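You operate a simulated robot arm through the tools that you are given. There is no shell and no other tool. Be economical: measure what you need, move in short steps, check, and stop when the job is done.

The job below is to be done with a simulated two-armed robot. You get a single attempt, and the scene is never put back.

Task
Pick up the grey roll from the second shelf from the bottom of the grey rack with one hand, pass it to the other hand and put it on the top of the check bench.

It is judged by the outcome, as a careful person would: the job done as asked, and still so three seconds after it is handed in. It fails if anything else is knocked over, pushed out of place, dropped, spilled or broken.

Robot
Two 7-joint arms with two-finger parallel grippers on one trunk, on a base that drives. Base frame: it is fixed to the floor where the robot stands at the start and does not move with it; the origin is under the middle of the robot, x ahead of it, y to its left, z up. Units: m, degrees, N and s.
The left shoulder is at the start at [0.124, 0.171, 1.162], the right one opposite. With the tool pointing down near the work surface each hand reaches from about 0.1 to 0.68 m from the robot's upright axis, wherever it stands, measured 20 degrees to its own side. Places, roughly: grey roll (8x8x17 cm) [2, 0, 0.5]; top of the check bench [1.9, 1, 0.9]. Payload 4.4 kg a hand.
Tool frame (each hand has its own): the origin (TCP) lies between the finger pads and is the grasp point; the fingertips stand 0.023 m ahead of it; z points along the fingers, y is the line along which they close. The gripper opens to 0.094 m. The fingers are 0.038 m wide and 0.01 m thick; the gripper's body (0.054 by 0.096 m) begins 0.039 m behind the TCP.
Orientation is that of the tool frame in the base frame, as [roll, pitch, yaw] about the fixed x, y, z axes, in that order (R = Rz(yaw) Ry(pitch) Rx(roll)). With the fingers straight down and closing along the base's y, the tool's x points along the base's -x, its y along +y and its z along -z.

Tools
- The arms move only by the tool apply_moves. It takes "left_series", "right_series" or both (then of equal length, played together; a hand with none holds still); each is a list of rows, each an object of numbers (a shift or turn left out is 0, a gripper value left out holds the last): "tx", "ty", "tz": the shift along the tool's x, y, z in m; "rx", "ry", "rz": the turn, a rotation vector about the tool's x, y, z in degrees; "fingers": the opening in per cent of the stroke, from 0 (shut) to 100 (fully open). In form: [{"tx": .., "ty": .., "tz": .., "rx": .., "ry": .., "rz": .., "fingers": ..}, ...]. A call has 1 to 8 rows; each row is the pose to reach, as a shift and turn from the pose commanded when the call began, along the tool's axes at that moment. Rows are played at 5 a second. More than 0.05 m and 8.6 degrees between two rows, or a gripper value outside its range, and nothing of the call is played. Where a pose cannot be reached the arm comes as near as it can. A force on the tool above 40 N (or 10 N above the force at the start of the call, whichever is more), or a blocked arm, ends the call early, and 0.2 s more pass. Each finger travels about 0.072 m/s and halts on what it meets, pressing with about 41 N; the grip force reading is that of the motor and also rises with nothing between the fingers. The clock runs only during rows and for 0.2 s after the last one: add rows that repeat a pose to give the fingers time. It gives the time, the measured TCP pose, the force on the tool (base axes), the opening and the grip force at its end, in the units of the frame above (readings bear some noise), with the torque about the TCP (base axes, N m) and any sound that the robot's microphone picked up.
- Cameras (640 x 400 px; columns grow to the right, rows downward): "scene" is now at [0.2341, -0.0009, 1.2873]; the picture's right is [-0.02, -1.00, 0.00], its down [-0.71, 0.01, -0.71] and it looks along [0.71, -0.01, -0.71] (base axes); focal length 254 px, centre (320, 200). "left" rides on the left gripper at [0.086, -0.016, -0.074] in its tool frame; the picture's right is [0.18, 0.98, 0.00], its down [-0.58, 0.11, -0.81] and it looks along [-0.79, 0.15, 0.59] (tool axes); focal length 243 px, centre (320, 200). "right" rides on the right gripper at [0.086, 0.016, -0.074] in its tool frame; the picture's right is [-0.18, 0.98, 0.00], its down [-0.58, -0.11, -0.81] and it looks along [-0.79, -0.15, 0.59] (tool axes); focal length 243 px, centre (320, 200). There is no depth. A picture from a camera that has moved, and an enlarged one, comes with that camera's place and axes in the base frame and with its lens.
- get_image(camera): a new picture of that camera. It takes no simulated time.
- slide_trunk(by): slides the trunk up (or, below 0, down) by that many m; the arms and the scene camera ride with it, the base frame stays. It gives what a move gives, with no picture.
- drive_base(legs): drives the robot by 1 to 6 legs, each [ahead, left, turn to the left] in m, m and degrees, along the robot's own axes; the way and the turn of a leg run together, so that a leg with both is an arc; at most 1.5 m and 180 degrees a leg. The arms and the cameras ride along, it lands a little off, and it stops where it bumps. It gives what a move gives.
- turn_head(pan, tilt): turns the head with the scene camera to pan (to the left, within 80 degrees either way) and tilt (down, from -29 to 69), counted from straight ahead of the robot. It gives what a move gives.
- enlarge(camera, box): a new picture of the part [left, top, right, bottom] of that camera's present view, enlarged. It takes no simulated time.
- close_job(): hands the job in; it is judged then, once.

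Go step by step. Nothing tells you exact positions but the pictures and the camera data: compare them with the known pose of the tool, close in by small moves and look again before you grip or let go. The budget is 120 turns and 88 pictures, counting those below and the enlarged ones. Unless the task says otherwise, let go and move clear before handing in, and close with one line.

The tools are called by a JSON object that holds its "method" and its "body". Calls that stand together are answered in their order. apply_moves: Moves the arms, as the interface text tells. Its arguments: {"type":"object","properties":{"left_series":{"type":"array","items":{"type":"object","properties":{"tx":{"type":"number"},"ty":{"type":"number"},"tz":{"type":"number"},"rx":{"type":"number"},"ry":{"type":"number"},"rz":{"type":"number"},"fingers":{"type":"number"}}}},"right_series":{"type":"array","items":{"type":"object","properties":{"tx":{"type":"number"},"ty":{"type":"number"},"tz":{"type":"number"},"rx":{"type":"number"},"ry":{"type":"number"},"rz":{"type":"number"},"fingers":{"type":"number"}}}}},"required":[]} The other tools are called the same way: slide_trunk (by) slides the trunk up or down; drive_base (legs) drives the base; turn_head (pan, tilt) turns the head that bears the scene camera; get_image (camera) takes a picture; enlarge (camera, box) takes an enlarged picture of a part of a camera's view; close_job () hands the job in.

At the start:

```text
clock: 0.0
left_ee_pos: [0.4269, 0.1677, 0.7034]
left_orientation: [-180.0, 0.0, 179.9]
left_wrist_force: [0.1, -0.2, -0.1]
left_wrist_torque: [0.03, 0.01, 0.01]
left_grip_width: 0.0941
left_grasp_force: 0.1
right_ee_pos: [0.4822, -0.2154, 0.7468]
right_orientation: [180.0, -0.1, -180.0]
right_wrist_force: [0.6, -0.4, 0.1]
right_wrist_torque: [0.01, 0.03, -0.02]
right_grip_width: 0.0942
right_grasp_force: 0.0
trunk travel left (down, up): [-0.175, 0.213]
robot x, y, heading: [-0.0005, -0.0028, -0.1]
head pan, tilt: [-1.2, 45.0]
```

scene: 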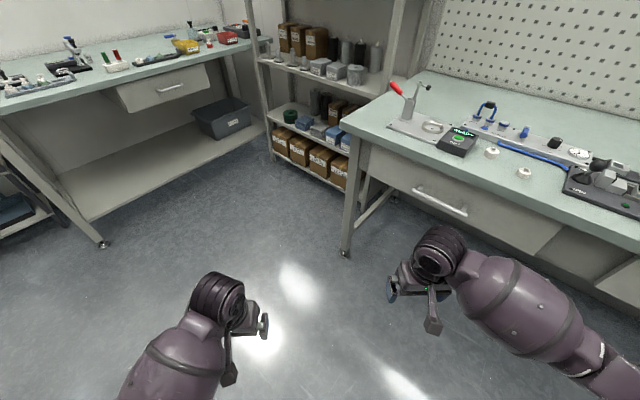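
right: 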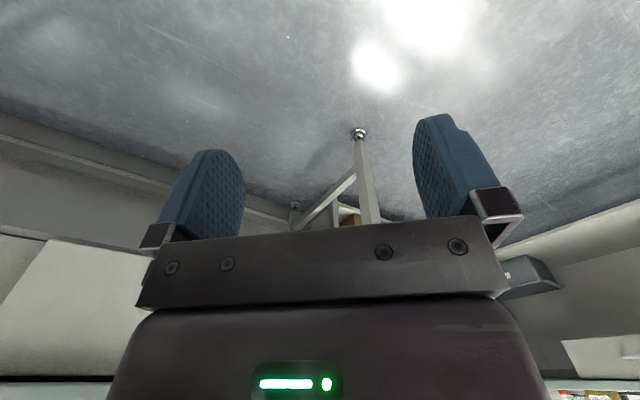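
left: 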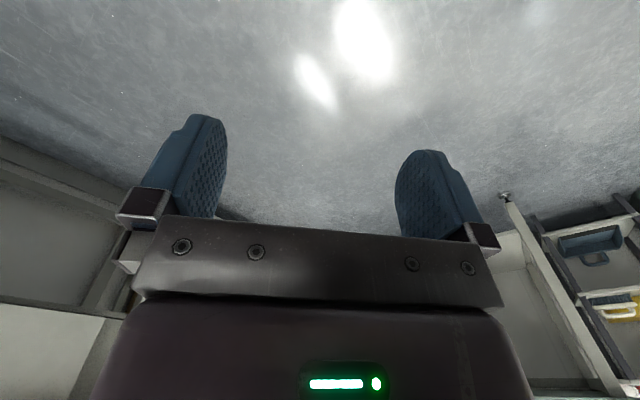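

I see a grey rack ahead between two benches; the left bench should be the check bench. I look closer at the rack.

{"method": "enlarge", "body": {"camera": "scene", "box": [240, 60, 400, 200]}}

{"method": "enlarge", "body": {"camera": "scene", "box": [0, 10, 280, 185]}}

```text
2.86 times, centred on (320, 130) of scene
camera zoom: at [0.2341, -0.0009, 1.2873], right [-0.02, -1.0, 0.0], down [-0.71, 0.01, -0.71], along [0.71, -0.01, -0.71], focal length 726 px, centre (320, 400)
```

zoom: 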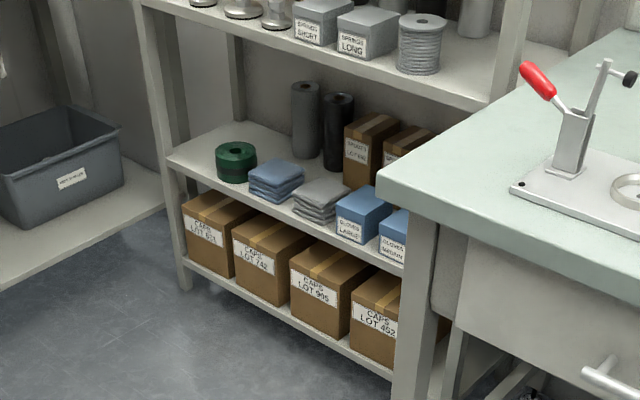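

```text
2.29 times, centred on (140, 98) of scene
camera zoom: at [0.2341, -0.0009, 1.2873], right [-0.02, -1.0, 0.0], down [-0.71, 0.01, -0.71], along [0.71, -0.01, -0.71], focal length 581 px, centre (731, 434)
```

zoom: 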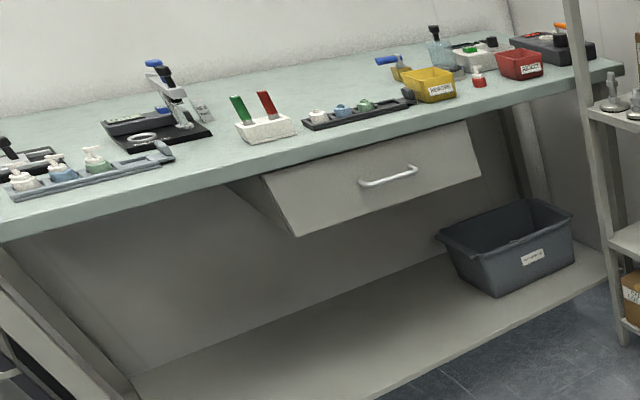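

The grey roll stands beside the black one, behind the blue cloth, near (2.0, 0.0, 0.5). The rack and benches are turned about -41°, with the rack at the end of an aisle between the benches. I drive into the aisle mouth, turn to face the rack, and look again.

{"method": "drive_base", "body": {"legs": [[0.8, 0.5, 0], [0, 0, -41]]}}

{"method": "get_image", "body": {"camera": "scene"}}

```text
clock: 6.9
left_ee_pos: [1.2433, 0.3427, 0.7029]
left_orientation: [180.0, -0.1, 138.9]
left_wrist_force: [0.2, -0.1, 0.5]
left_wrist_torque: [0.0, 0.01, 0.01]
left_grip_width: 0.0941
left_grasp_force: 0.1
right_ee_pos: [1.0328, 0.0175, 0.7462]
right_orientation: [-180.0, -0.1, 138.8]
right_wrist_force: [-0.4, -0.3, 0.3]
right_wrist_torque: [-0.01, -0.01, 0.0]
right_grip_width: 0.0943
right_grasp_force: 0.1
trunk travel left (down, up): [-0.175, 0.213]
robot x, y, heading: [0.8118, 0.5004, -41.1]
head pan, tilt: [-1.2, 45.0]
```

```text
82 pictures are left
camera scene: at [0.9873, 0.344, 1.2873], right [-0.67, -0.74, 0.0], down [-0.52, 0.48, -0.71], along [0.52, -0.48, -0.71], focal length 254 px, centre (320, 200)
```

scene: 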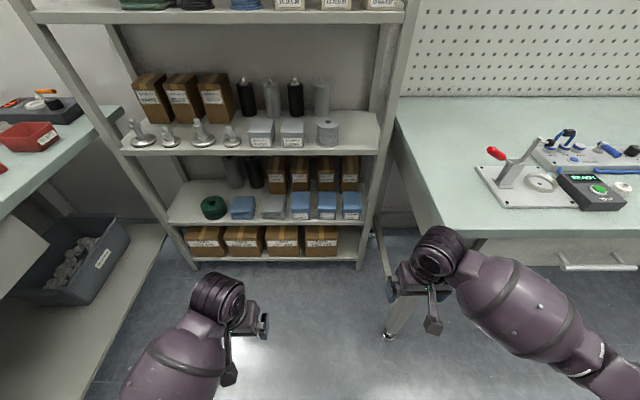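

The rack now faces the robot squarely and the roll is at left-centre, at the back of the second shelf. I slide left and ahead, lower the trunk, and look.

{"method": "drive_base", "body": {"legs": [[0.25, 0.27, 0]]}}

{"method": "slide_trunk", "body": {"by": -0.17}}

{"method": "turn_head", "body": {"pan": 0, "tilt": 40}}

{"method": "get_image", "body": {"camera": "scene"}}

```text
clock: 9.9
left_ee_pos: [1.6101, 0.3825, 0.7027]
left_orientation: [179.9, 0.0, 138.8]
left_wrist_force: [0.8, -0.9, 0.2]
left_wrist_torque: [-0.01, -0.04, 0.03]
left_grip_width: 0.0942
left_grasp_force: 0.1
right_ee_pos: [1.4005, 0.0573, 0.7462]
right_orientation: [-179.9, 0.0, 138.8]
right_wrist_force: [1.1, 1.1, -0.4]
right_wrist_torque: [-0.01, -0.01, 0.02]
right_grip_width: 0.0941
right_grasp_force: 0.0
trunk travel left (down, up): [-0.175, 0.213]
robot x, y, heading: [1.1789, 0.5371, -41.4]
head pan, tilt: [-1.2, 45.0]
```

```text
clock: 11.8
left_ee_pos: [1.614, 0.3901, 0.5473]
left_orientation: [176.3, 0.4, 138.2]
left_wrist_force: [-0.1, 0.2, -1.1]
left_wrist_torque: [-0.02, 0.02, -0.02]
left_grip_width: 0.0939
left_grasp_force: 0.2
right_ee_pos: [1.4005, 0.0427, 0.5921]
right_orientation: [178.6, 1.9, 138.6]
right_wrist_force: [-0.2, 1.2, 0.4]
right_wrist_torque: [-0.02, 0.01, 0.02]
right_grip_width: 0.0944
right_grasp_force: 0.1
trunk travel left (down, up): [-0.005, 0.383]
robot x, y, heading: [1.1726, 0.5373, -41.1]
head pan, tilt: [-1.2, 45.0]
```

```text
clock: 12.4
left_ee_pos: [1.6131, 0.3908, 0.5464]
left_orientation: [176.4, 0.2, 138.1]
left_wrist_force: [-0.2, -0.8, 0.4]
left_wrist_torque: [-0.03, -0.03, -0.02]
left_grip_width: 0.0938
left_grasp_force: 0.0
right_ee_pos: [1.4005, 0.0433, 0.5913]
right_orientation: [178.8, 1.8, 138.8]
right_wrist_force: [0.6, 0.7, 0.2]
right_wrist_torque: [0.03, -0.02, 0.0]
right_grip_width: 0.0942
right_grasp_force: 0.1
trunk travel left (down, up): [-0.005, 0.383]
robot x, y, heading: [1.1785, 0.5383, -41.2]
head pan, tilt: [0.0, 40.0]
```

```text
81 pictures are left
camera scene: at [1.4542, 0.2696, 1.101], right [-0.66, -0.75, -0.02], down [-0.47, 0.44, -0.76], along [0.58, -0.49, -0.65], focal length 254 px, centre (320, 200)
```

scene: 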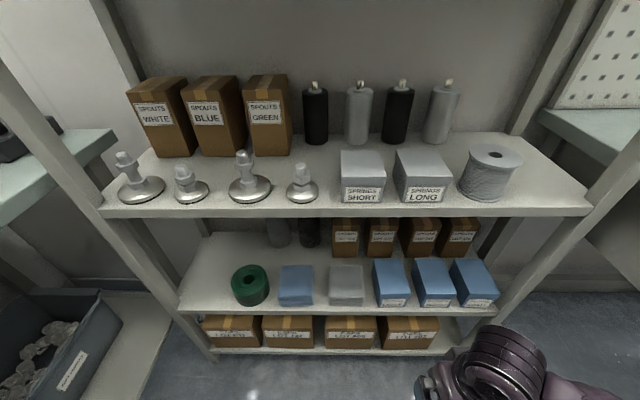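

The camera and tools tilted slightly after lowering, so an arm may be resting on something. I look to both sides.

{"method": "turn_head", "body": {"pan": 65, "tilt": 55}}

{"method": "get_image", "body": {"camera": "scene"}}

{"method": "turn_head", "body": {"pan": -65, "tilt": 55}}

{"method": "get_image", "body": {"camera": "scene"}}

```text
clock: 13.8
left_ee_pos: [1.6127, 0.3899, 0.5459]
left_orientation: [176.4, 0.2, 138.2]
left_wrist_force: [-0.5, 0.0, -0.4]
left_wrist_torque: [-0.01, 0.01, 0.03]
left_grip_width: 0.0941
left_grasp_force: 0.0
right_ee_pos: [1.4, 0.043, 0.5907]
right_orientation: [178.7, 1.7, 138.8]
right_wrist_force: [0.0, 0.2, 0.5]
right_wrist_torque: [-0.03, -0.02, -0.05]
right_grip_width: 0.0937
right_grasp_force: 0.1
trunk travel left (down, up): [-0.005, 0.383]
robot x, y, heading: [1.1765, 0.542, -41.2]
head pan, tilt: [65.0, 55.0]
```

```text
80 pictures are left
camera scene: at [1.4565, 0.3553, 1.0817], right [0.4, -0.92, -0.01], down [-0.74, -0.32, -0.59], along [0.53, 0.25, -0.81], focal length 254 px, centre (320, 200)
```

scene: 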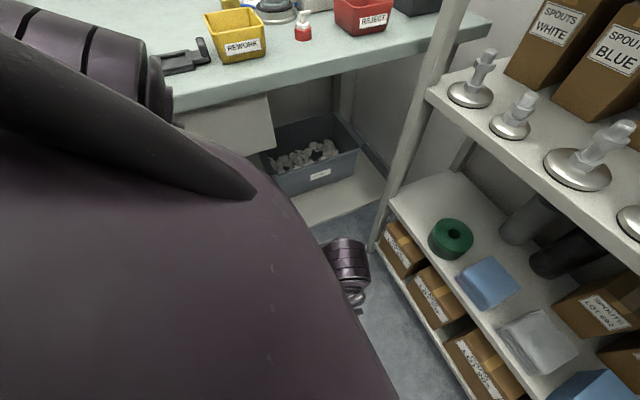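

```text
clock: 15.9
left_ee_pos: [1.6101, 0.39, 0.5449]
left_orientation: [176.5, 0.0, 138.3]
left_wrist_force: [0.2, -1.1, 0.1]
left_wrist_torque: [0.01, 0.0, -0.01]
left_grip_width: 0.0941
left_grasp_force: 0.0
right_ee_pos: [1.399, 0.0436, 0.5898]
right_orientation: [178.8, 1.6, 138.7]
right_wrist_force: [-0.3, 1.2, 0.3]
right_wrist_torque: [0.0, 0.02, 0.01]
right_grip_width: 0.0941
right_grasp_force: 0.1
trunk travel left (down, up): [-0.005, 0.383]
robot x, y, heading: [1.1804, 0.5408, -41.2]
head pan, tilt: [-65.0, 55.0]
```

```text
79 pictures are left
camera scene: at [1.3704, 0.2571, 1.0783], right [-0.96, 0.28, -0.01], down [0.23, 0.8, -0.56], along [-0.15, -0.54, -0.83], focal length 254 px, centre (320, 200)
```

scene: 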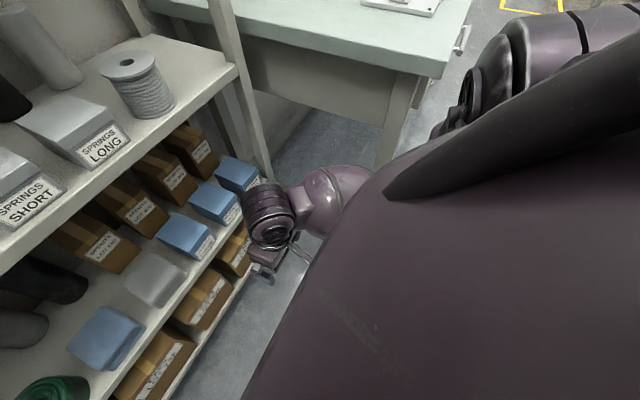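

The left elbow seems to overhang the left bench and may be pressing on it. I raise the trunk again and compare.

{"method": "slide_trunk", "body": {"by": 0.17}}

{"method": "turn_head", "body": {"pan": 70, "tilt": 45}}

{"method": "get_image", "body": {"camera": "scene"}}

```text
clock: 17.8
left_ee_pos: [1.61, 0.3841, 0.7026]
left_orientation: [-180.0, -0.2, 138.8]
left_wrist_force: [-0.5, -0.6, 0.1]
left_wrist_torque: [0.01, -0.02, 0.0]
left_grip_width: 0.0939
left_grasp_force: 0.0
right_ee_pos: [1.3988, 0.0584, 0.745]
right_orientation: [-180.0, -0.2, 138.8]
right_wrist_force: [0.3, -0.3, 0.2]
right_wrist_torque: [0.0, 0.01, -0.01]
right_grip_width: 0.094
right_grasp_force: 0.0
trunk travel left (down, up): [-0.175, 0.213]
robot x, y, heading: [1.1798, 0.5414, -41.3]
head pan, tilt: [-65.0, 55.0]
```

```text
clock: 20.0
left_ee_pos: [1.6106, 0.3833, 0.704]
left_orientation: [-180.0, 0.1, 138.9]
left_wrist_force: [-0.4, -0.2, 0.0]
left_wrist_torque: [-0.05, -0.01, -0.01]
left_grip_width: 0.0941
left_grasp_force: 0.0
right_ee_pos: [1.4, 0.058, 0.7457]
right_orientation: [179.9, 0.0, 138.8]
right_wrist_force: [-0.2, 0.1, 0.3]
right_wrist_torque: [-0.01, 0.01, -0.03]
right_grip_width: 0.094
right_grasp_force: 0.1
trunk travel left (down, up): [-0.175, 0.213]
robot x, y, heading: [1.1779, 0.5402, -41.2]
head pan, tilt: [70.0, 45.0]
```

```text
78 pictures are left
camera scene: at [1.3646, 0.4785, 1.2872], right [0.48, -0.88, 0.0], down [-0.62, -0.34, -0.71], along [0.62, 0.34, -0.71], focal length 254 px, centre (320, 200)
```

scene: 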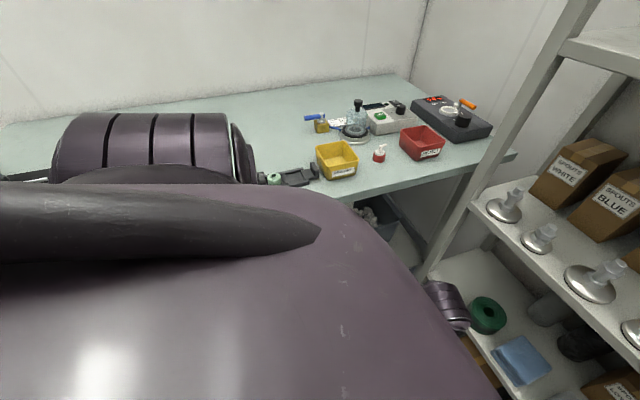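

Raising restored the pose, so something was touching while low, most likely the left elbow on the bench edge. I back out to open floor before reconfiguring the arms.

{"method": "drive_base", "body": {"legs": [[-0.55, -0.25, 0]]}}

{"method": "turn_head", "body": {"pan": 50, "tilt": 40}}

{"method": "get_image", "body": {"camera": "scene"}}

```text
clock: 23.5
left_ee_pos: [1.0253, 0.5685, 0.7033]
left_orientation: [180.0, 0.1, 138.7]
left_wrist_force: [-0.8, -0.5, -0.3]
left_wrist_torque: [0.0, -0.02, 0.0]
left_grip_width: 0.094
left_grasp_force: 0.1
right_ee_pos: [0.8145, 0.2445, 0.7469]
right_orientation: [-179.9, 0.1, 138.6]
right_wrist_force: [-0.3, -0.6, -0.1]
right_wrist_torque: [0.0, 0.0, 0.0]
right_grip_width: 0.0941
right_grasp_force: 0.1
trunk travel left (down, up): [-0.175, 0.213]
robot x, y, heading: [0.5937, 0.7288, -41.3]
head pan, tilt: [70.0, 45.0]
```

```text
clock: 24.3
left_ee_pos: [1.0261, 0.5693, 0.7034]
left_orientation: [179.9, 0.0, 138.6]
left_wrist_force: [-0.1, 0.0, -0.4]
left_wrist_torque: [0.01, -0.04, -0.02]
left_grip_width: 0.094
left_grasp_force: 0.2
right_ee_pos: [0.8131, 0.2449, 0.7466]
right_orientation: [179.9, 0.0, 138.6]
right_wrist_force: [0.3, 0.5, 0.2]
right_wrist_torque: [0.01, -0.02, 0.01]
right_grip_width: 0.094
right_grasp_force: 0.1
trunk travel left (down, up): [-0.175, 0.213]
robot x, y, heading: [0.5927, 0.7243, -41.2]
head pan, tilt: [50.0, 40.0]
```

```text
77 pictures are left
camera scene: at [0.7936, 0.6392, 1.2945], right [0.15, -0.99, 0.0], down [-0.64, -0.1, -0.77], along [0.76, 0.12, -0.64], focal length 254 px, centre (320, 200)
```

scene: 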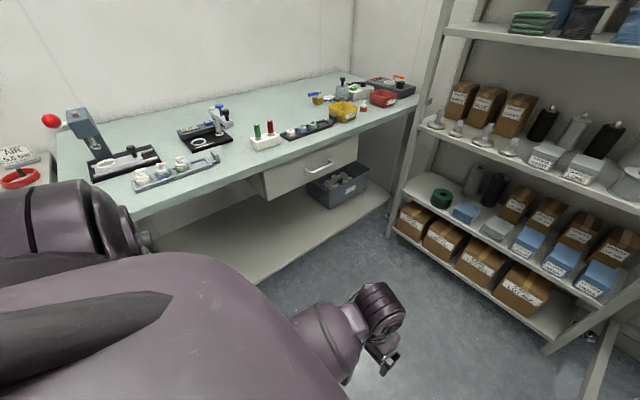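

The bench looks undisturbed; I check it enlarged.

{"method": "enlarge", "body": {"camera": "scene", "box": [160, 60, 440, 235]}}

```text
2.29 times, centred on (300, 148) of scene
camera zoom: at [0.7936, 0.6392, 1.2945], right [0.15, -0.99, 0.0], down [-0.64, -0.1, -0.77], along [0.76, 0.12, -0.64], focal length 581 px, centre (366, 320)
```

zoom: 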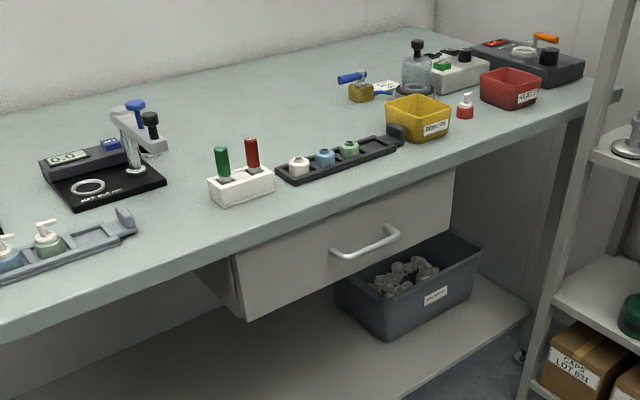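

Bench intact. Now, in the open, I test flipping the left gripper about its own axis so its camera ends on top when the tool points forward.

{"method": "apply_moves", "body": {"left_series": [{"rz": 8.5}, {"rz": 17}, {"rz": 25.5}, {"rz": 34}, {"rz": 42.5}, {"rz": 51}, {"rz": 59.5}, {"rz": 68}]}}

{"method": "apply_moves", "body": {"left_series": [{"rz": 8.5}, {"rz": 17}, {"rz": 25.5}, {"rz": 34}, {"rz": 42.5}, {"rz": 51}, {"rz": 59.5}, {"rz": 68}]}}

{"method": "get_image", "body": {"camera": "scene"}}

```text
clock: 26.1
left_ee_pos: [1.0267, 0.5689, 0.704]
left_orientation: [-179.9, 0.1, 70.5]
left_wrist_force: [0.4, -0.1, 0.2]
left_wrist_torque: [0.0, -0.02, -0.02]
left_grip_width: 0.094
left_grasp_force: 0.1
right_ee_pos: [0.8139, 0.2432, 0.747]
right_orientation: [180.0, 0.0, 138.6]
right_wrist_force: [0.2, -0.6, -0.1]
right_wrist_torque: [0.02, 0.02, -0.03]
right_grip_width: 0.0938
right_grasp_force: 0.0
trunk travel left (down, up): [-0.175, 0.213]
robot x, y, heading: [0.5951, 0.7249, -41.6]
head pan, tilt: [50.0, 40.0]
```

```text
clock: 27.9
left_ee_pos: [1.0263, 0.5689, 0.7028]
left_orientation: [-179.9, 0.0, 2.5]
left_wrist_force: [0.4, -0.8, 0.6]
left_wrist_torque: [0.02, -0.01, -0.03]
left_grip_width: 0.094
left_grasp_force: 0.1
right_ee_pos: [0.8141, 0.245, 0.7465]
right_orientation: [-180.0, 0.0, 138.6]
right_wrist_force: [0.9, -0.3, -0.4]
right_wrist_torque: [-0.01, 0.0, 0.02]
right_grip_width: 0.094
right_grasp_force: 0.0
trunk travel left (down, up): [-0.175, 0.213]
robot x, y, heading: [0.5977, 0.7285, -41.4]
head pan, tilt: [50.0, 40.0]
```

```text
75 pictures are left
camera scene: at [0.7936, 0.6391, 1.2945], right [0.15, -0.99, 0.0], down [-0.64, -0.1, -0.77], along [0.76, 0.12, -0.64], focal length 254 px, centre (320, 200)
```

scene: 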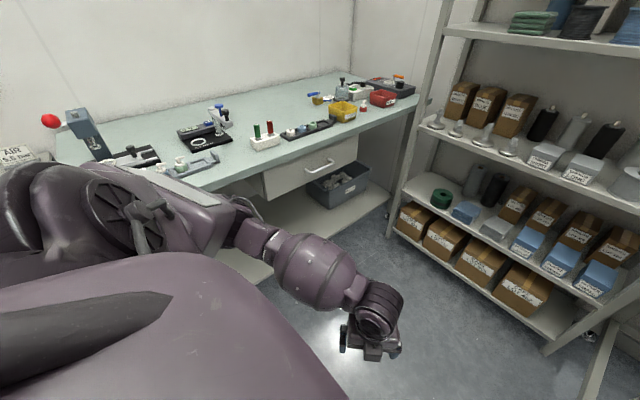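

The flip works freely. I finish it and begin raising the tool toward horizontal.

{"method": "apply_moves", "body": {"left_series": [{"rz": 7.3}, {"rz": 14.6}, {"rz": 21.9}, {"rz": 29.2}, {"rz": 36.5}, {"rz": 43.8}]}}

{"method": "apply_moves", "body": {"left_series": [{"ry": 8.5}, {"ry": 17}, {"ry": 25.5}, {"ry": 34}, {"ry": 42.5}, {"ry": 51}, {"ry": 59.5}, {"ry": 68}]}}

{"method": "get_image", "body": {"camera": "scene"}}

```text
clock: 29.3
left_ee_pos: [1.0261, 0.5694, 0.7044]
left_orientation: [179.9, 0.1, -41.3]
left_wrist_force: [-0.8, -0.7, -0.5]
left_wrist_torque: [-0.04, 0.02, -0.01]
left_grip_width: 0.0937
left_grasp_force: 0.1
right_ee_pos: [0.8149, 0.2453, 0.7469]
right_orientation: [180.0, 0.0, 138.6]
right_wrist_force: [0.1, 0.4, -0.6]
right_wrist_torque: [-0.02, 0.01, -0.02]
right_grip_width: 0.0937
right_grasp_force: 0.0
trunk travel left (down, up): [-0.175, 0.213]
robot x, y, heading: [0.5963, 0.7277, -41.3]
head pan, tilt: [50.0, 40.0]
```

```text
clock: 31.1
left_ee_pos: [1.0263, 0.5699, 0.7035]
left_orientation: [180.0, -68.1, -41.2]
left_wrist_force: [0.2, -0.2, 0.1]
left_wrist_torque: [-0.02, -0.03, 0.0]
left_grip_width: 0.0941
left_grasp_force: 0.0
right_ee_pos: [0.8142, 0.2445, 0.7472]
right_orientation: [179.9, 0.0, 138.7]
right_wrist_force: [1.2, 0.0, -0.5]
right_wrist_torque: [0.01, 0.0, 0.01]
right_grip_width: 0.0938
right_grasp_force: 0.0
trunk travel left (down, up): [-0.175, 0.213]
robot x, y, heading: [0.5952, 0.7281, -41.1]
head pan, tilt: [50.0, 40.0]
```

```text
74 pictures are left
camera scene: at [0.7935, 0.6393, 1.2945], right [0.15, -0.99, 0.0], down [-0.64, -0.1, -0.77], along [0.76, 0.11, -0.64], focal length 254 px, centre (320, 200)
```

scene: 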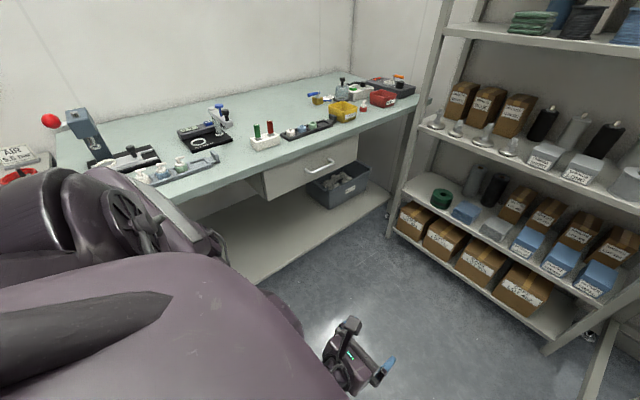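

The tool is 22° below horizontal with its camera on top. I level it a bit more and lower the trunk here to see whether it goes down cleanly.

{"method": "apply_moves", "body": {"left_series": [{"ry": 5}, {"ry": 10}]}}

{"method": "slide_trunk", "body": {"by": -0.17}}

{"method": "get_image", "body": {"camera": "scene"}}

{"method": "get_image", "body": {"camera": "left"}}

```text
clock: 31.7
left_ee_pos: [1.027, 0.5693, 0.7029]
left_orientation: [179.9, -78.1, -40.9]
left_wrist_force: [0.3, -0.4, 0.1]
left_wrist_torque: [0.0, -0.05, -0.01]
left_grip_width: 0.0939
left_grasp_force: 0.0
right_ee_pos: [0.8155, 0.245, 0.747]
right_orientation: [180.0, 0.0, 138.6]
right_wrist_force: [-0.7, 0.2, -0.7]
right_wrist_torque: [0.02, 0.04, -0.02]
right_grip_width: 0.0939
right_grasp_force: 0.0
trunk travel left (down, up): [-0.175, 0.213]
robot x, y, heading: [0.5986, 0.7269, -41.5]
head pan, tilt: [50.0, 40.0]
```

```text
clock: 33.2
left_ee_pos: [1.0213, 0.5664, 0.6252]
left_orientation: [138.7, -79.3, -1.3]
left_wrist_force: [-0.4, -0.2, -0.2]
left_wrist_torque: [0.0, -0.01, 0.01]
left_grip_width: 0.0938
left_grasp_force: 0.1
right_ee_pos: [0.808, 0.2472, 0.5922]
right_orientation: [179.9, -0.8, 138.5]
right_wrist_force: [-0.4, 0.2, 0.2]
right_wrist_torque: [0.0, -0.04, -0.02]
right_grip_width: 0.0939
right_grasp_force: 0.1
trunk travel left (down, up): [-0.025, 0.364]
robot x, y, heading: [0.5946, 0.7234, -41.5]
head pan, tilt: [50.0, 40.0]
stopped: the arm was blocked; the commanded pose is now the measured one
```

```text
73 pictures are left
camera scene: at [0.894, 0.5468, 1.1096], right [0.15, -0.99, 0.0], down [-0.63, -0.1, -0.77], along [0.76, 0.11, -0.64], focal length 254 px, centre (320, 200)
```

scene: 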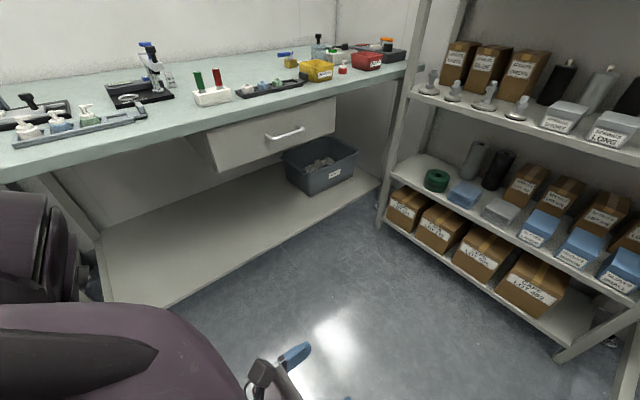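

```text
72 pictures are left
camera left: at [0.9944, 0.629, 0.7171], right [-0.62, -0.72, 0.3], down [-0.76, 0.47, -0.45], along [0.18, -0.51, -0.84], focal length 243 px, centre (320, 200)
```

left: 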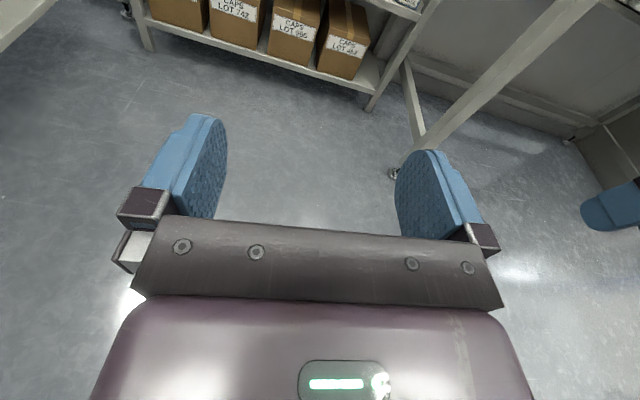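

The trunk leans forward as it lowers while the arms hold their x,y, so the left arm folded against the body. I raise again, extend both hands forward, then lower.

{"method": "slide_trunk", "body": {"by": 0.15}}

{"method": "get_image", "body": {"camera": "scene"}}

```text
clock: 35.0
left_ee_pos: [1.0247, 0.5621, 0.7711]
left_orientation: [139.4, -79.4, -1.7]
left_wrist_force: [0.0, -1.3, 0.1]
left_wrist_torque: [0.01, 0.0, -0.03]
left_grip_width: 0.094
left_grasp_force: 0.1
right_ee_pos: [0.8113, 0.246, 0.7432]
right_orientation: [-180.0, -0.7, 138.6]
right_wrist_force: [0.2, 0.3, 0.5]
right_wrist_torque: [-0.01, 0.01, -0.04]
right_grip_width: 0.0941
right_grasp_force: 0.1
trunk travel left (down, up): [-0.175, 0.214]
robot x, y, heading: [0.5923, 0.7258, -41.3]
head pan, tilt: [50.0, 40.0]
```

```text
71 pictures are left
camera scene: at [0.7942, 0.638, 1.2937], right [0.15, -0.99, 0.0], down [-0.64, -0.1, -0.77], along [0.76, 0.11, -0.64], focal length 254 px, centre (320, 200)
```

scene: 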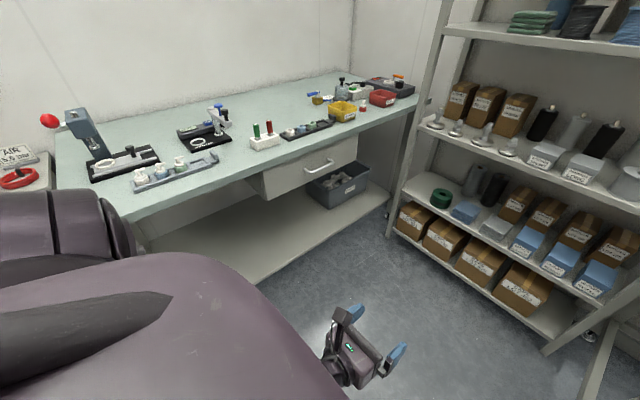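

The left tool points ahead with about 7° of roll. I straighten it, extend both hands forward, and lower the trunk.

{"method": "apply_moves", "body": {"left_series": [{"rz": 3.5, "tz": 0.04}, {"rz": 7, "tz": 0.08}, {"rz": 7, "tz": 0.12}, {"rz": 7, "tz": 0.16}, {"rz": 7, "tz": 0.19}], "right_series": [{"tx": -0.03}, {"tx": -0.06}, {"tx": -0.09}, {"tx": -0.12}, {"tx": -0.12}]}}

{"method": "slide_trunk", "body": {"by": -0.17}}

{"method": "get_image", "body": {"camera": "scene"}}

```text
clock: 36.2
left_ee_pos: [1.1639, 0.4334, 0.745]
left_orientation: [179.9, -82.1, -42.9]
left_wrist_force: [-0.2, 0.3, -0.2]
left_wrist_torque: [0.02, -0.03, 0.02]
left_grip_width: 0.094
left_grasp_force: 0.1
right_ee_pos: [0.903, 0.165, 0.742]
right_orientation: [-179.9, -0.6, 138.5]
right_wrist_force: [0.0, 0.1, -0.2]
right_wrist_torque: [0.02, -0.01, 0.0]
right_grip_width: 0.0939
right_grasp_force: 0.0
trunk travel left (down, up): [-0.175, 0.214]
robot x, y, heading: [0.5943, 0.7257, -41.3]
head pan, tilt: [50.0, 40.0]
```

```text
clock: 38.1
left_ee_pos: [1.1857, 0.4151, 0.6003]
left_orientation: [178.0, -85.5, -40.7]
left_wrist_force: [0.0, 0.5, -0.1]
left_wrist_torque: [-0.02, 0.03, -0.02]
left_grip_width: 0.094
left_grasp_force: 0.1
right_ee_pos: [0.9052, 0.1631, 0.5705]
right_orientation: [179.9, -0.8, 138.6]
right_wrist_force: [0.4, 0.3, 0.3]
right_wrist_torque: [0.02, 0.02, 0.03]
right_grip_width: 0.0942
right_grasp_force: 0.1
trunk travel left (down, up): [-0.005, 0.384]
robot x, y, heading: [0.5941, 0.73, -41.3]
head pan, tilt: [50.0, 40.0]
```

```text
70 pictures are left
camera scene: at [0.9106, 0.5321, 1.0868], right [0.15, -0.99, -0.01], down [-0.64, -0.09, -0.76], along [0.75, 0.12, -0.65], focal length 254 px, centre (320, 200)
```

scene: 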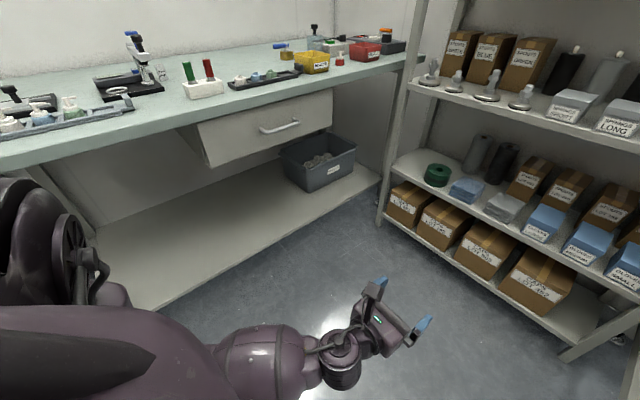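

Much better. I extend the left hand a little further and lower it to roll height.

{"method": "apply_moves", "body": {"left_series": [{"tz": 0.03, "tx": -0.015}, {"tz": 0.06, "tx": -0.03}, {"tz": 0.09, "tx": -0.05}, {"tz": 0.09, "tx": -0.07, "ry": -3}]}}

{"method": "turn_head", "body": {"pan": 10, "tilt": 35}}

{"method": "get_image", "body": {"camera": "scene"}}

{"method": "get_image", "body": {"camera": "left"}}

```text
clock: 39.1
left_ee_pos: [1.2195, 0.3783, 0.4921]
left_orientation: [179.6, -78.9, -42.7]
left_wrist_force: [0.4, 0.1, -0.8]
left_wrist_torque: [0.0, -0.02, -0.01]
left_grip_width: 0.0938
left_grasp_force: 0.0
right_ee_pos: [0.9023, 0.1664, 0.5732]
right_orientation: [-179.9, -0.7, 138.6]
right_wrist_force: [0.5, 0.4, 0.4]
right_wrist_torque: [-0.04, -0.01, -0.02]
right_grip_width: 0.0941
right_grasp_force: 0.0
trunk travel left (down, up): [-0.005, 0.384]
robot x, y, heading: [0.5971, 0.7295, -41.4]
head pan, tilt: [50.0, 40.0]
```

```text
clock: 40.2
left_ee_pos: [1.2206, 0.3777, 0.4946]
left_orientation: [179.5, -79.1, -42.4]
left_wrist_force: [0.0, -1.5, -0.5]
left_wrist_torque: [0.01, 0.02, 0.0]
left_grip_width: 0.0937
left_grasp_force: 0.1
right_ee_pos: [0.9025, 0.1658, 0.5726]
right_orientation: [180.0, -0.6, 138.5]
right_wrist_force: [0.2, -0.2, 1.1]
right_wrist_torque: [0.01, -0.01, -0.01]
right_grip_width: 0.0939
right_grasp_force: 0.0
trunk travel left (down, up): [-0.005, 0.384]
robot x, y, heading: [0.5956, 0.725, -41.5]
head pan, tilt: [10.0, 35.0]
```

```text
69 pictures are left
camera scene: at [0.8991, 0.4804, 1.0951], right [-0.52, -0.85, 0.0], down [-0.49, 0.3, -0.82], along [0.7, -0.43, -0.57], focal length 254 px, centre (320, 200)
```

scene: 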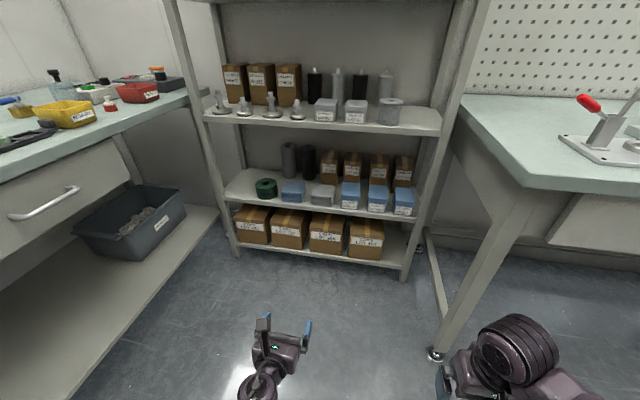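

```text
68 pictures are left
camera left: at [1.1908, 0.4297, 0.5913], right [-0.64, -0.74, 0.18], down [-0.73, 0.53, -0.42], along [0.21, -0.4, -0.89], focal length 243 px, centre (320, 200)
```

left: 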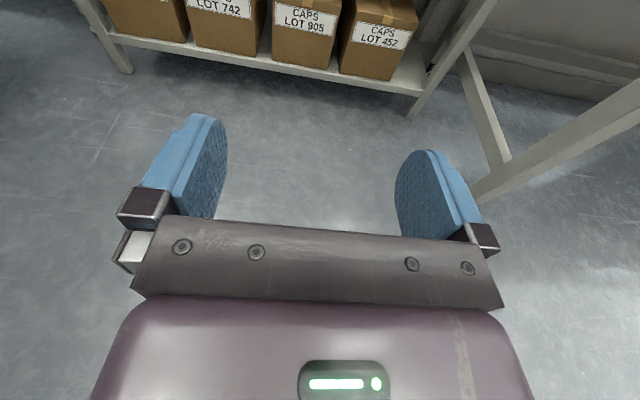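

I enlarge the roll's surroundings.

{"method": "enlarge", "body": {"camera": "scene", "box": [220, 120, 348, 216]}}

```text
4.17 times, centred on (284, 168) of scene
camera zoom: at [0.8991, 0.4804, 1.0951], right [-0.52, -0.85, 0.0], down [-0.49, 0.3, -0.82], along [0.7, -0.43, -0.57], focal length 1059 px, centre (470, 333)
```

zoom: 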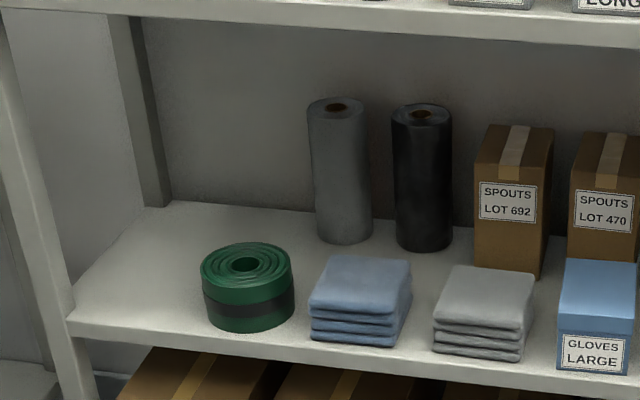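

The roll has about 3 cm of gap to the black one, enough for a finger. Before driving in I check where the elbows are on both sides.

{"method": "apply_moves", "body": {"right_series": [{"tx": 0.04, "tz": -0.03}, {"tx": 0.08, "tz": -0.06}, {"tx": 0.12, "tz": -0.1}, {"tx": 0.15, "tz": -0.14}, {"tx": 0.17, "tz": -0.18}], "left_series": [{"tz": 0.02}, {"tz": 0.04}, {"tz": 0.06}, {"tz": 0.08}, {"tz": 0.1, "tx": 0.03}]}}

{"method": "turn_head", "body": {"pan": -65, "tilt": 55}}

{"method": "get_image", "body": {"camera": "scene"}}

{"method": "turn_head", "body": {"pan": 65, "tilt": 55}}

{"method": "get_image", "body": {"camera": "scene"}}

```text
refused: row 3 steps farther than a row can; nothing moved
```

```text
clock: 41.7
left_ee_pos: [1.2215, 0.3785, 0.4935]
left_orientation: [179.7, -79.1, -42.7]
left_wrist_force: [-0.7, -1.0, -0.1]
left_wrist_torque: [0.0, 0.01, -0.01]
left_grip_width: 0.0942
left_grasp_force: 0.0
right_ee_pos: [0.9035, 0.1676, 0.5736]
right_orientation: [-179.8, -0.6, 138.6]
right_wrist_force: [-1.0, -1.2, -0.8]
right_wrist_torque: [0.02, 0.01, 0.0]
right_grip_width: 0.0939
right_grasp_force: 0.1
trunk travel left (down, up): [-0.005, 0.384]
robot x, y, heading: [0.5947, 0.7225, -41.4]
head pan, tilt: [-65.0, 55.0]
```

```text
66 pictures are left
camera scene: at [0.8033, 0.4567, 1.067], right [-0.96, 0.28, 0.0], down [0.23, 0.79, -0.57], along [-0.16, -0.55, -0.82], focal length 254 px, centre (320, 200)
```

scene: 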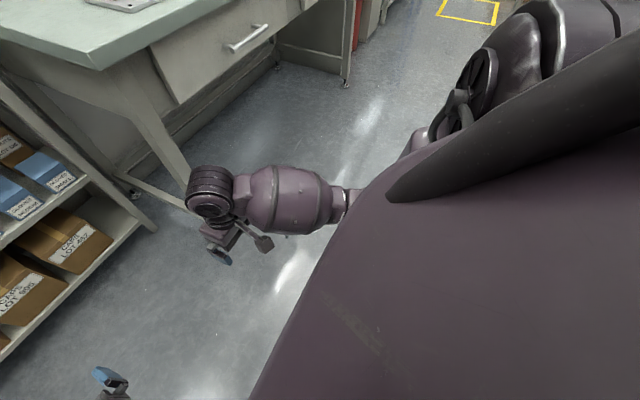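

```text
clock: 43.8
left_ee_pos: [1.2221, 0.3792, 0.4944]
left_orientation: [179.8, -79.2, -42.7]
left_wrist_force: [-0.2, -0.4, 0.3]
left_wrist_torque: [0.0, 0.03, 0.01]
left_grip_width: 0.0941
left_grasp_force: 0.2
right_ee_pos: [0.901, 0.1671, 0.5729]
right_orientation: [180.0, -0.6, 138.6]
right_wrist_force: [-0.1, 0.3, 0.5]
right_wrist_torque: [0.01, -0.01, 0.03]
right_grip_width: 0.0941
right_grasp_force: 0.0
trunk travel left (down, up): [-0.005, 0.384]
robot x, y, heading: [0.5957, 0.7263, -41.6]
head pan, tilt: [65.0, 55.0]
```

```text
65 pictures are left
camera scene: at [0.8895, 0.5546, 1.067], right [0.4, -0.92, 0.0], down [-0.75, -0.33, -0.57], along [0.53, 0.23, -0.82], focal length 254 px, centre (320, 200)
```

scene: 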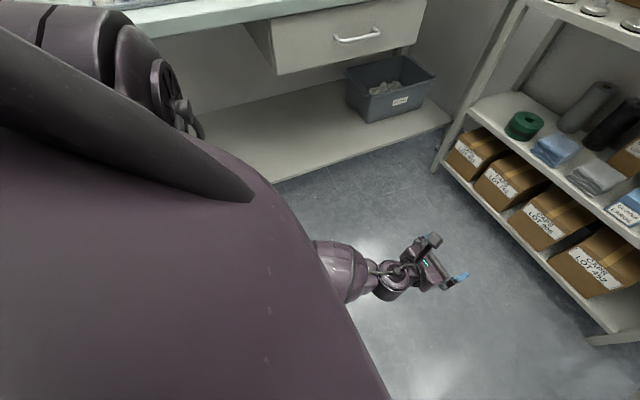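

Elbows are about 0.42 m out on either side, at about 0.86 m high, so the middle of the aisle (1.16 m wide) leaves some margin. I retract the right hand and extend the left.

{"method": "apply_moves", "body": {"right_series": [{"tx": 0.035, "tz": -0.02}, {"tx": 0.07, "tz": -0.04}, {"tx": 0.105, "tz": -0.06}, {"tx": 0.14, "tz": -0.08}, {"tx": 0.17, "tz": -0.1}], "left_series": [{"tz": 0.02}, {"tz": 0.04}, {"tz": 0.06}, {"tz": 0.08}, {"tz": 0.1, "tx": 0.03}]}}

{"method": "turn_head", "body": {"pan": 0, "tilt": 40}}

{"method": "get_image", "body": {"camera": "scene"}}

```text
clock: 45.0
left_ee_pos: [1.2964, 0.3064, 0.5038]
left_orientation: [179.8, -79.2, -42.6]
left_wrist_force: [0.3, -0.2, 0.3]
left_wrist_torque: [-0.01, 0.01, 0.01]
left_grip_width: 0.0941
left_grasp_force: 0.0
right_ee_pos: [0.8085, 0.2525, 0.6352]
right_orientation: [180.0, -0.6, 138.7]
right_wrist_force: [-0.1, 0.0, 0.4]
right_wrist_torque: [0.0, 0.04, -0.03]
right_grip_width: 0.0942
right_grasp_force: 0.1
right hand out of reach, approached as far as the arm can: row 4, 5
trunk travel left (down, up): [-0.005, 0.384]
robot x, y, heading: [0.5956, 0.7279, -41.6]
head pan, tilt: [65.0, 55.0]
```

```text
clock: 46.3
left_ee_pos: [1.2955, 0.3066, 0.5042]
left_orientation: [179.9, -79.1, -42.8]
left_wrist_force: [0.1, -0.3, -0.1]
left_wrist_torque: [0.0, 0.02, 0.02]
left_grip_width: 0.0942
left_grasp_force: 0.1
right_ee_pos: [0.8089, 0.2526, 0.6357]
right_orientation: [180.0, -0.7, 138.7]
right_wrist_force: [-0.5, -0.1, -0.1]
right_wrist_torque: [-0.01, 0.0, -0.04]
right_grip_width: 0.0939
right_grasp_force: 0.1
trunk travel left (down, up): [-0.005, 0.384]
robot x, y, heading: [0.5928, 0.7261, -41.4]
head pan, tilt: [0.0, 40.0]
```

```text
64 pictures are left
camera scene: at [0.8869, 0.4696, 1.0877], right [-0.66, -0.75, 0.0], down [-0.48, 0.42, -0.77], along [0.57, -0.51, -0.64], focal length 254 px, centre (320, 200)
```

scene: 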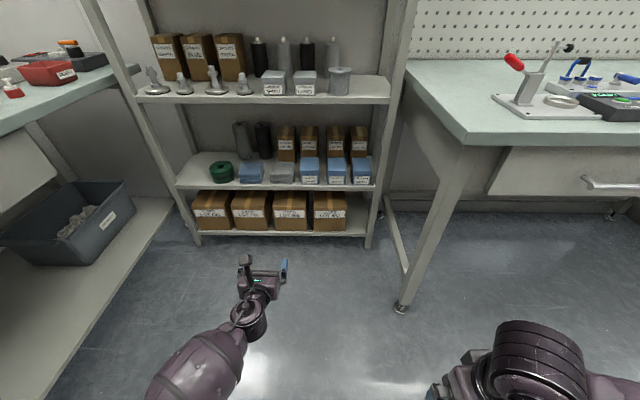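

I try getting the right hand lower and further back so it stays clear of the rack, and extend the left further.

{"method": "apply_moves", "body": {"right_series": [{"tx": 0.0, "tz": 0.03}, {"tx": 0.0, "tz": 0.06}, {"tx": 0.02, "tz": 0.09}, {"tx": 0.05, "tz": 0.11}, {"tx": 0.08, "tz": 0.12}, {"tx": 0.11, "tz": 0.12}], "left_series": [{"tz": 0.01, "tx": 0.01}, {"tz": 0.02, "tx": 0.02}, {"tz": 0.03, "tx": 0.03}, {"tz": 0.04, "tx": 0.03}, {"tz": 0.05, "tx": 0.03}, {"tz": 0.06, "tx": 0.03}]}}

{"method": "get_image", "body": {"camera": "scene"}}

```text
clock: 47.5
left_ee_pos: [1.3331, 0.2745, 0.5259]
left_orientation: [179.9, -79.1, -42.7]
left_wrist_force: [-0.4, 0.9, 0.4]
left_wrist_torque: [0.01, 0.01, -0.03]
left_grip_width: 0.0938
left_grasp_force: 0.1
right_ee_pos: [0.761, 0.2912, 0.5243]
right_orientation: [179.9, 0.1, 138.3]
right_wrist_force: [5.0, -6.8, 14.1]
right_wrist_torque: [1.69, 1.46, 0.09]
right_grip_width: 0.0938
right_grasp_force: 0.2
trunk travel left (down, up): [-0.005, 0.384]
robot x, y, heading: [0.5976, 0.7234, -41.4]
head pan, tilt: [0.0, 40.0]
stopped in row 5 (right hand): the force on the tool passed its limit at 69 N (the readings are from after the stop); the commanded pose is now the measured one
```

```text
63 pictures are left
camera scene: at [0.8866, 0.4698, 1.088], right [-0.66, -0.75, 0.0], down [-0.48, 0.43, -0.77], along [0.57, -0.51, -0.64], focal length 254 px, centre (320, 200)
```

scene: 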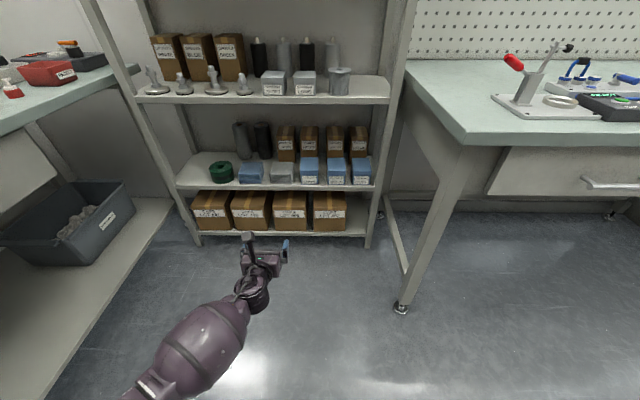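

The right hand touched the robot's own body; I back it off 2–3 cm, then drive to just in front of the rack.

{"method": "apply_moves", "body": {"right_series": [{"tx": -0.015, "tz": -0.015}, {"tx": -0.025, "tz": -0.025}]}}

{"method": "drive_base", "body": {"legs": [[0.2, 0.23, 0], [0.18, 0, 0]]}}

{"method": "get_image", "body": {"camera": "scene"}}

{"method": "get_image", "body": {"camera": "left"}}

```text
clock: 48.1
left_ee_pos: [1.3324, 0.2738, 0.5247]
left_orientation: [-180.0, -78.9, -42.8]
left_wrist_force: [0.7, 0.3, 0.1]
left_wrist_torque: [0.05, -0.02, 0.01]
left_grip_width: 0.0939
left_grasp_force: 0.1
right_ee_pos: [0.7799, 0.274, 0.5479]
right_orientation: [180.0, 0.0, 138.2]
right_wrist_force: [0.1, 0.2, -0.3]
right_wrist_torque: [-0.02, 0.0, 0.03]
right_grip_width: 0.094
right_grasp_force: 0.2
trunk travel left (down, up): [-0.005, 0.384]
robot x, y, heading: [0.5879, 0.7267, -41.5]
head pan, tilt: [0.0, 40.0]
```

```text
clock: 51.8
left_ee_pos: [1.7671, 0.188, 0.5251]
left_orientation: [-180.0, -78.9, -43.2]
left_wrist_force: [0.6, 0.0, 0.8]
left_wrist_torque: [0.0, -0.03, -0.03]
left_grip_width: 0.0941
left_grasp_force: 0.0
right_ee_pos: [1.2148, 0.1911, 0.548]
right_orientation: [179.9, 0.0, 138.1]
right_wrist_force: [-0.7, 1.1, 1.2]
right_wrist_torque: [0.02, 0.03, 0.0]
right_grip_width: 0.094
right_grasp_force: 0.1
trunk travel left (down, up): [-0.005, 0.384]
robot x, y, heading: [1.0313, 0.6391, -41.8]
head pan, tilt: [0.0, 40.0]
```

```text
62 pictures are left
camera scene: at [1.3217, 0.3848, 1.0877], right [-0.66, -0.75, 0.0], down [-0.48, 0.43, -0.77], along [0.57, -0.51, -0.64], focal length 254 px, centre (320, 200)
```

scene: 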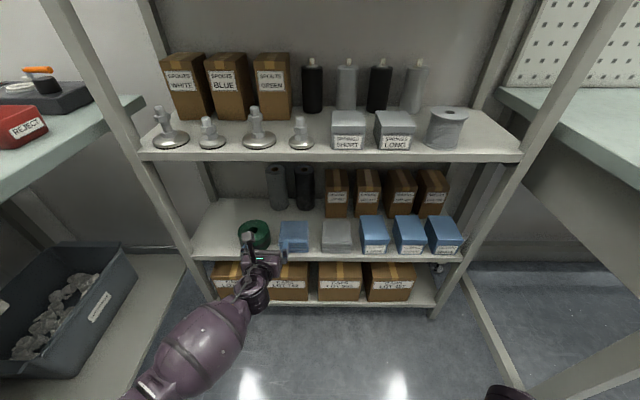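

```text
61 pictures are left
camera left: at [1.737, 0.239, 0.6223], right [-0.65, -0.74, 0.18], down [-0.73, 0.54, -0.42], along [0.21, -0.4, -0.89], focal length 243 px, centre (320, 200)
```

left: 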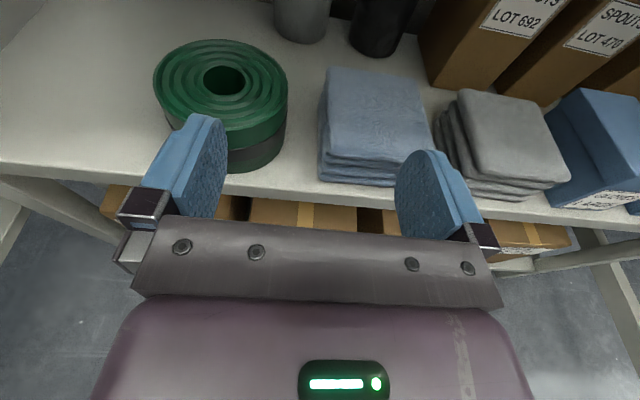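

I enlarge both views around the roll to fix its lateral position.

{"method": "enlarge", "body": {"camera": "scene", "box": [220, 150, 348, 246]}}

{"method": "enlarge", "body": {"camera": "left", "box": [220, 0, 460, 150]}}

```text
4.17 times, centred on (284, 198) of scene
camera zoom: at [1.3217, 0.3848, 1.0877], right [-0.66, -0.75, 0.0], down [-0.48, 0.43, -0.77], along [0.57, -0.51, -0.64], focal length 1059 px, centre (470, 208)
```

zoom: 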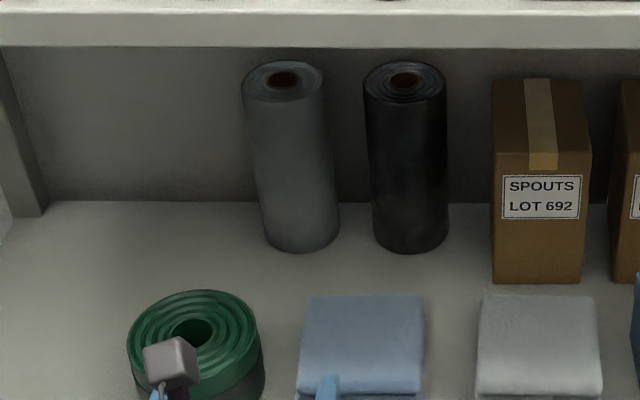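

```text
2.67 times, centred on (340, 75) of left
camera zoom: at [1.737, 0.239, 0.6223], right [-0.65, -0.74, 0.18], down [-0.73, 0.54, -0.42], along [0.21, -0.4, -0.89], focal length 647 px, centre (267, 533)
```

zoom: 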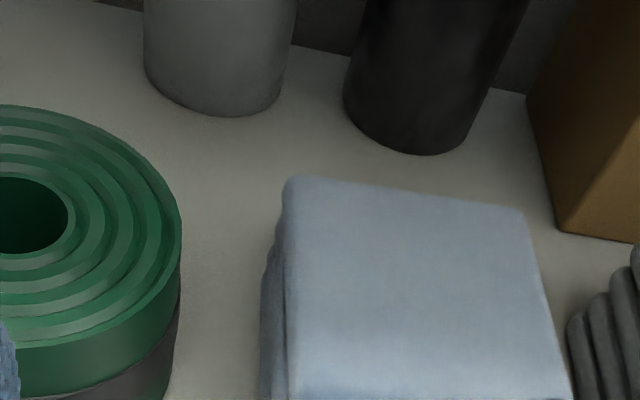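

Triangulating both views gives the roll at about (2.00, -0.005), standing z 0.42–0.59, about 7 cm wide, with 3.5 cm gap to the black roll. The cloth and tape tops (≤0.475) are below the fingers. I shift 1 cm left and 0.8 cm down, then drive in 0.19 m.

{"method": "apply_moves", "body": {"left_series": [{"ty": -0.01, "tx": -0.004}, {"ty": -0.01, "tx": -0.008, "fingers": 100}]}}

{"method": "drive_base", "body": {"legs": [[0.19, 0, 0]]}}

{"method": "get_image", "body": {"camera": "left"}}

{"method": "get_image", "body": {"camera": "scene"}}

```text
clock: 52.4
left_ee_pos: [1.7705, 0.1969, 0.5182]
left_orientation: [180.0, -79.0, -43.2]
left_wrist_force: [-0.8, -0.2, 0.0]
left_wrist_torque: [-0.01, 0.0, 0.05]
left_grip_width: 0.094
left_grasp_force: 0.0
right_ee_pos: [1.2142, 0.1898, 0.5483]
right_orientation: [179.9, 0.0, 138.0]
right_wrist_force: [-0.7, -0.3, 0.2]
right_wrist_torque: [-0.01, 0.0, -0.02]
right_grip_width: 0.094
right_grasp_force: 0.2
trunk travel left (down, up): [-0.005, 0.384]
robot x, y, heading: [1.0275, 0.6461, -41.9]
head pan, tilt: [0.0, 40.0]
```

```text
clock: 53.9
left_ee_pos: [1.9137, 0.0699, 0.5174]
left_orientation: [180.0, -79.0, -43.3]
left_wrist_force: [-0.1, 0.5, -0.6]
left_wrist_torque: [-0.01, -0.03, 0.01]
left_grip_width: 0.0937
left_grasp_force: 0.1
right_ee_pos: [1.3544, 0.0633, 0.5473]
right_orientation: [179.9, -0.1, 138.0]
right_wrist_force: [-0.3, -0.3, -0.1]
right_wrist_torque: [0.02, -0.01, 0.0]
right_grip_width: 0.0942
right_grasp_force: 0.1
trunk travel left (down, up): [-0.005, 0.384]
robot x, y, heading: [1.1728, 0.52, -42.0]
head pan, tilt: [0.0, 40.0]
```

```text
58 pictures are left
camera left: at [1.8829, 0.1206, 0.6151], right [-0.65, -0.74, 0.18], down [-0.73, 0.54, -0.42], along [0.21, -0.4, -0.89], focal length 243 px, centre (320, 200)
```

left: 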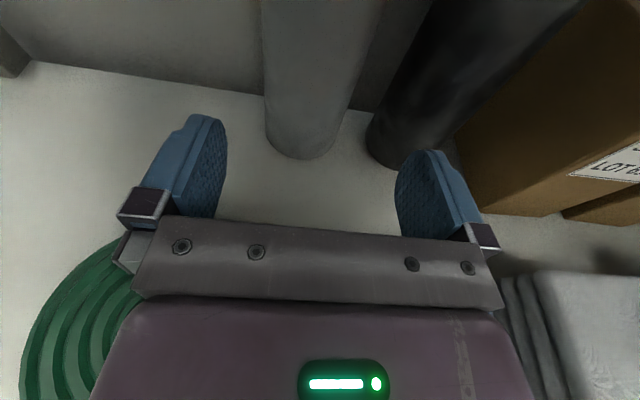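

```text
57 pictures are left
camera scene: at [1.4624, 0.2584, 1.0877], right [-0.67, -0.75, 0.0], down [-0.48, 0.43, -0.77], along [0.57, -0.51, -0.64], focal length 254 px, centre (320, 200)
```

scene: 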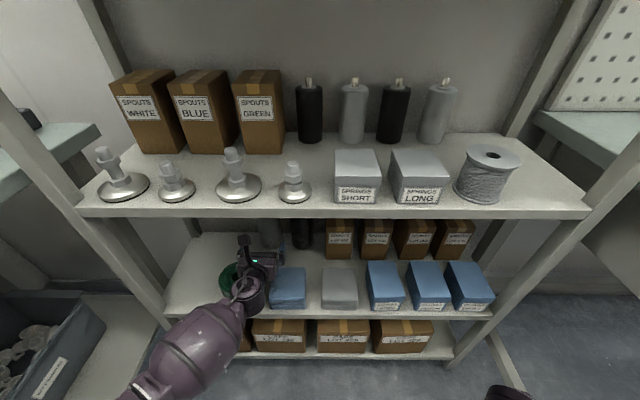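

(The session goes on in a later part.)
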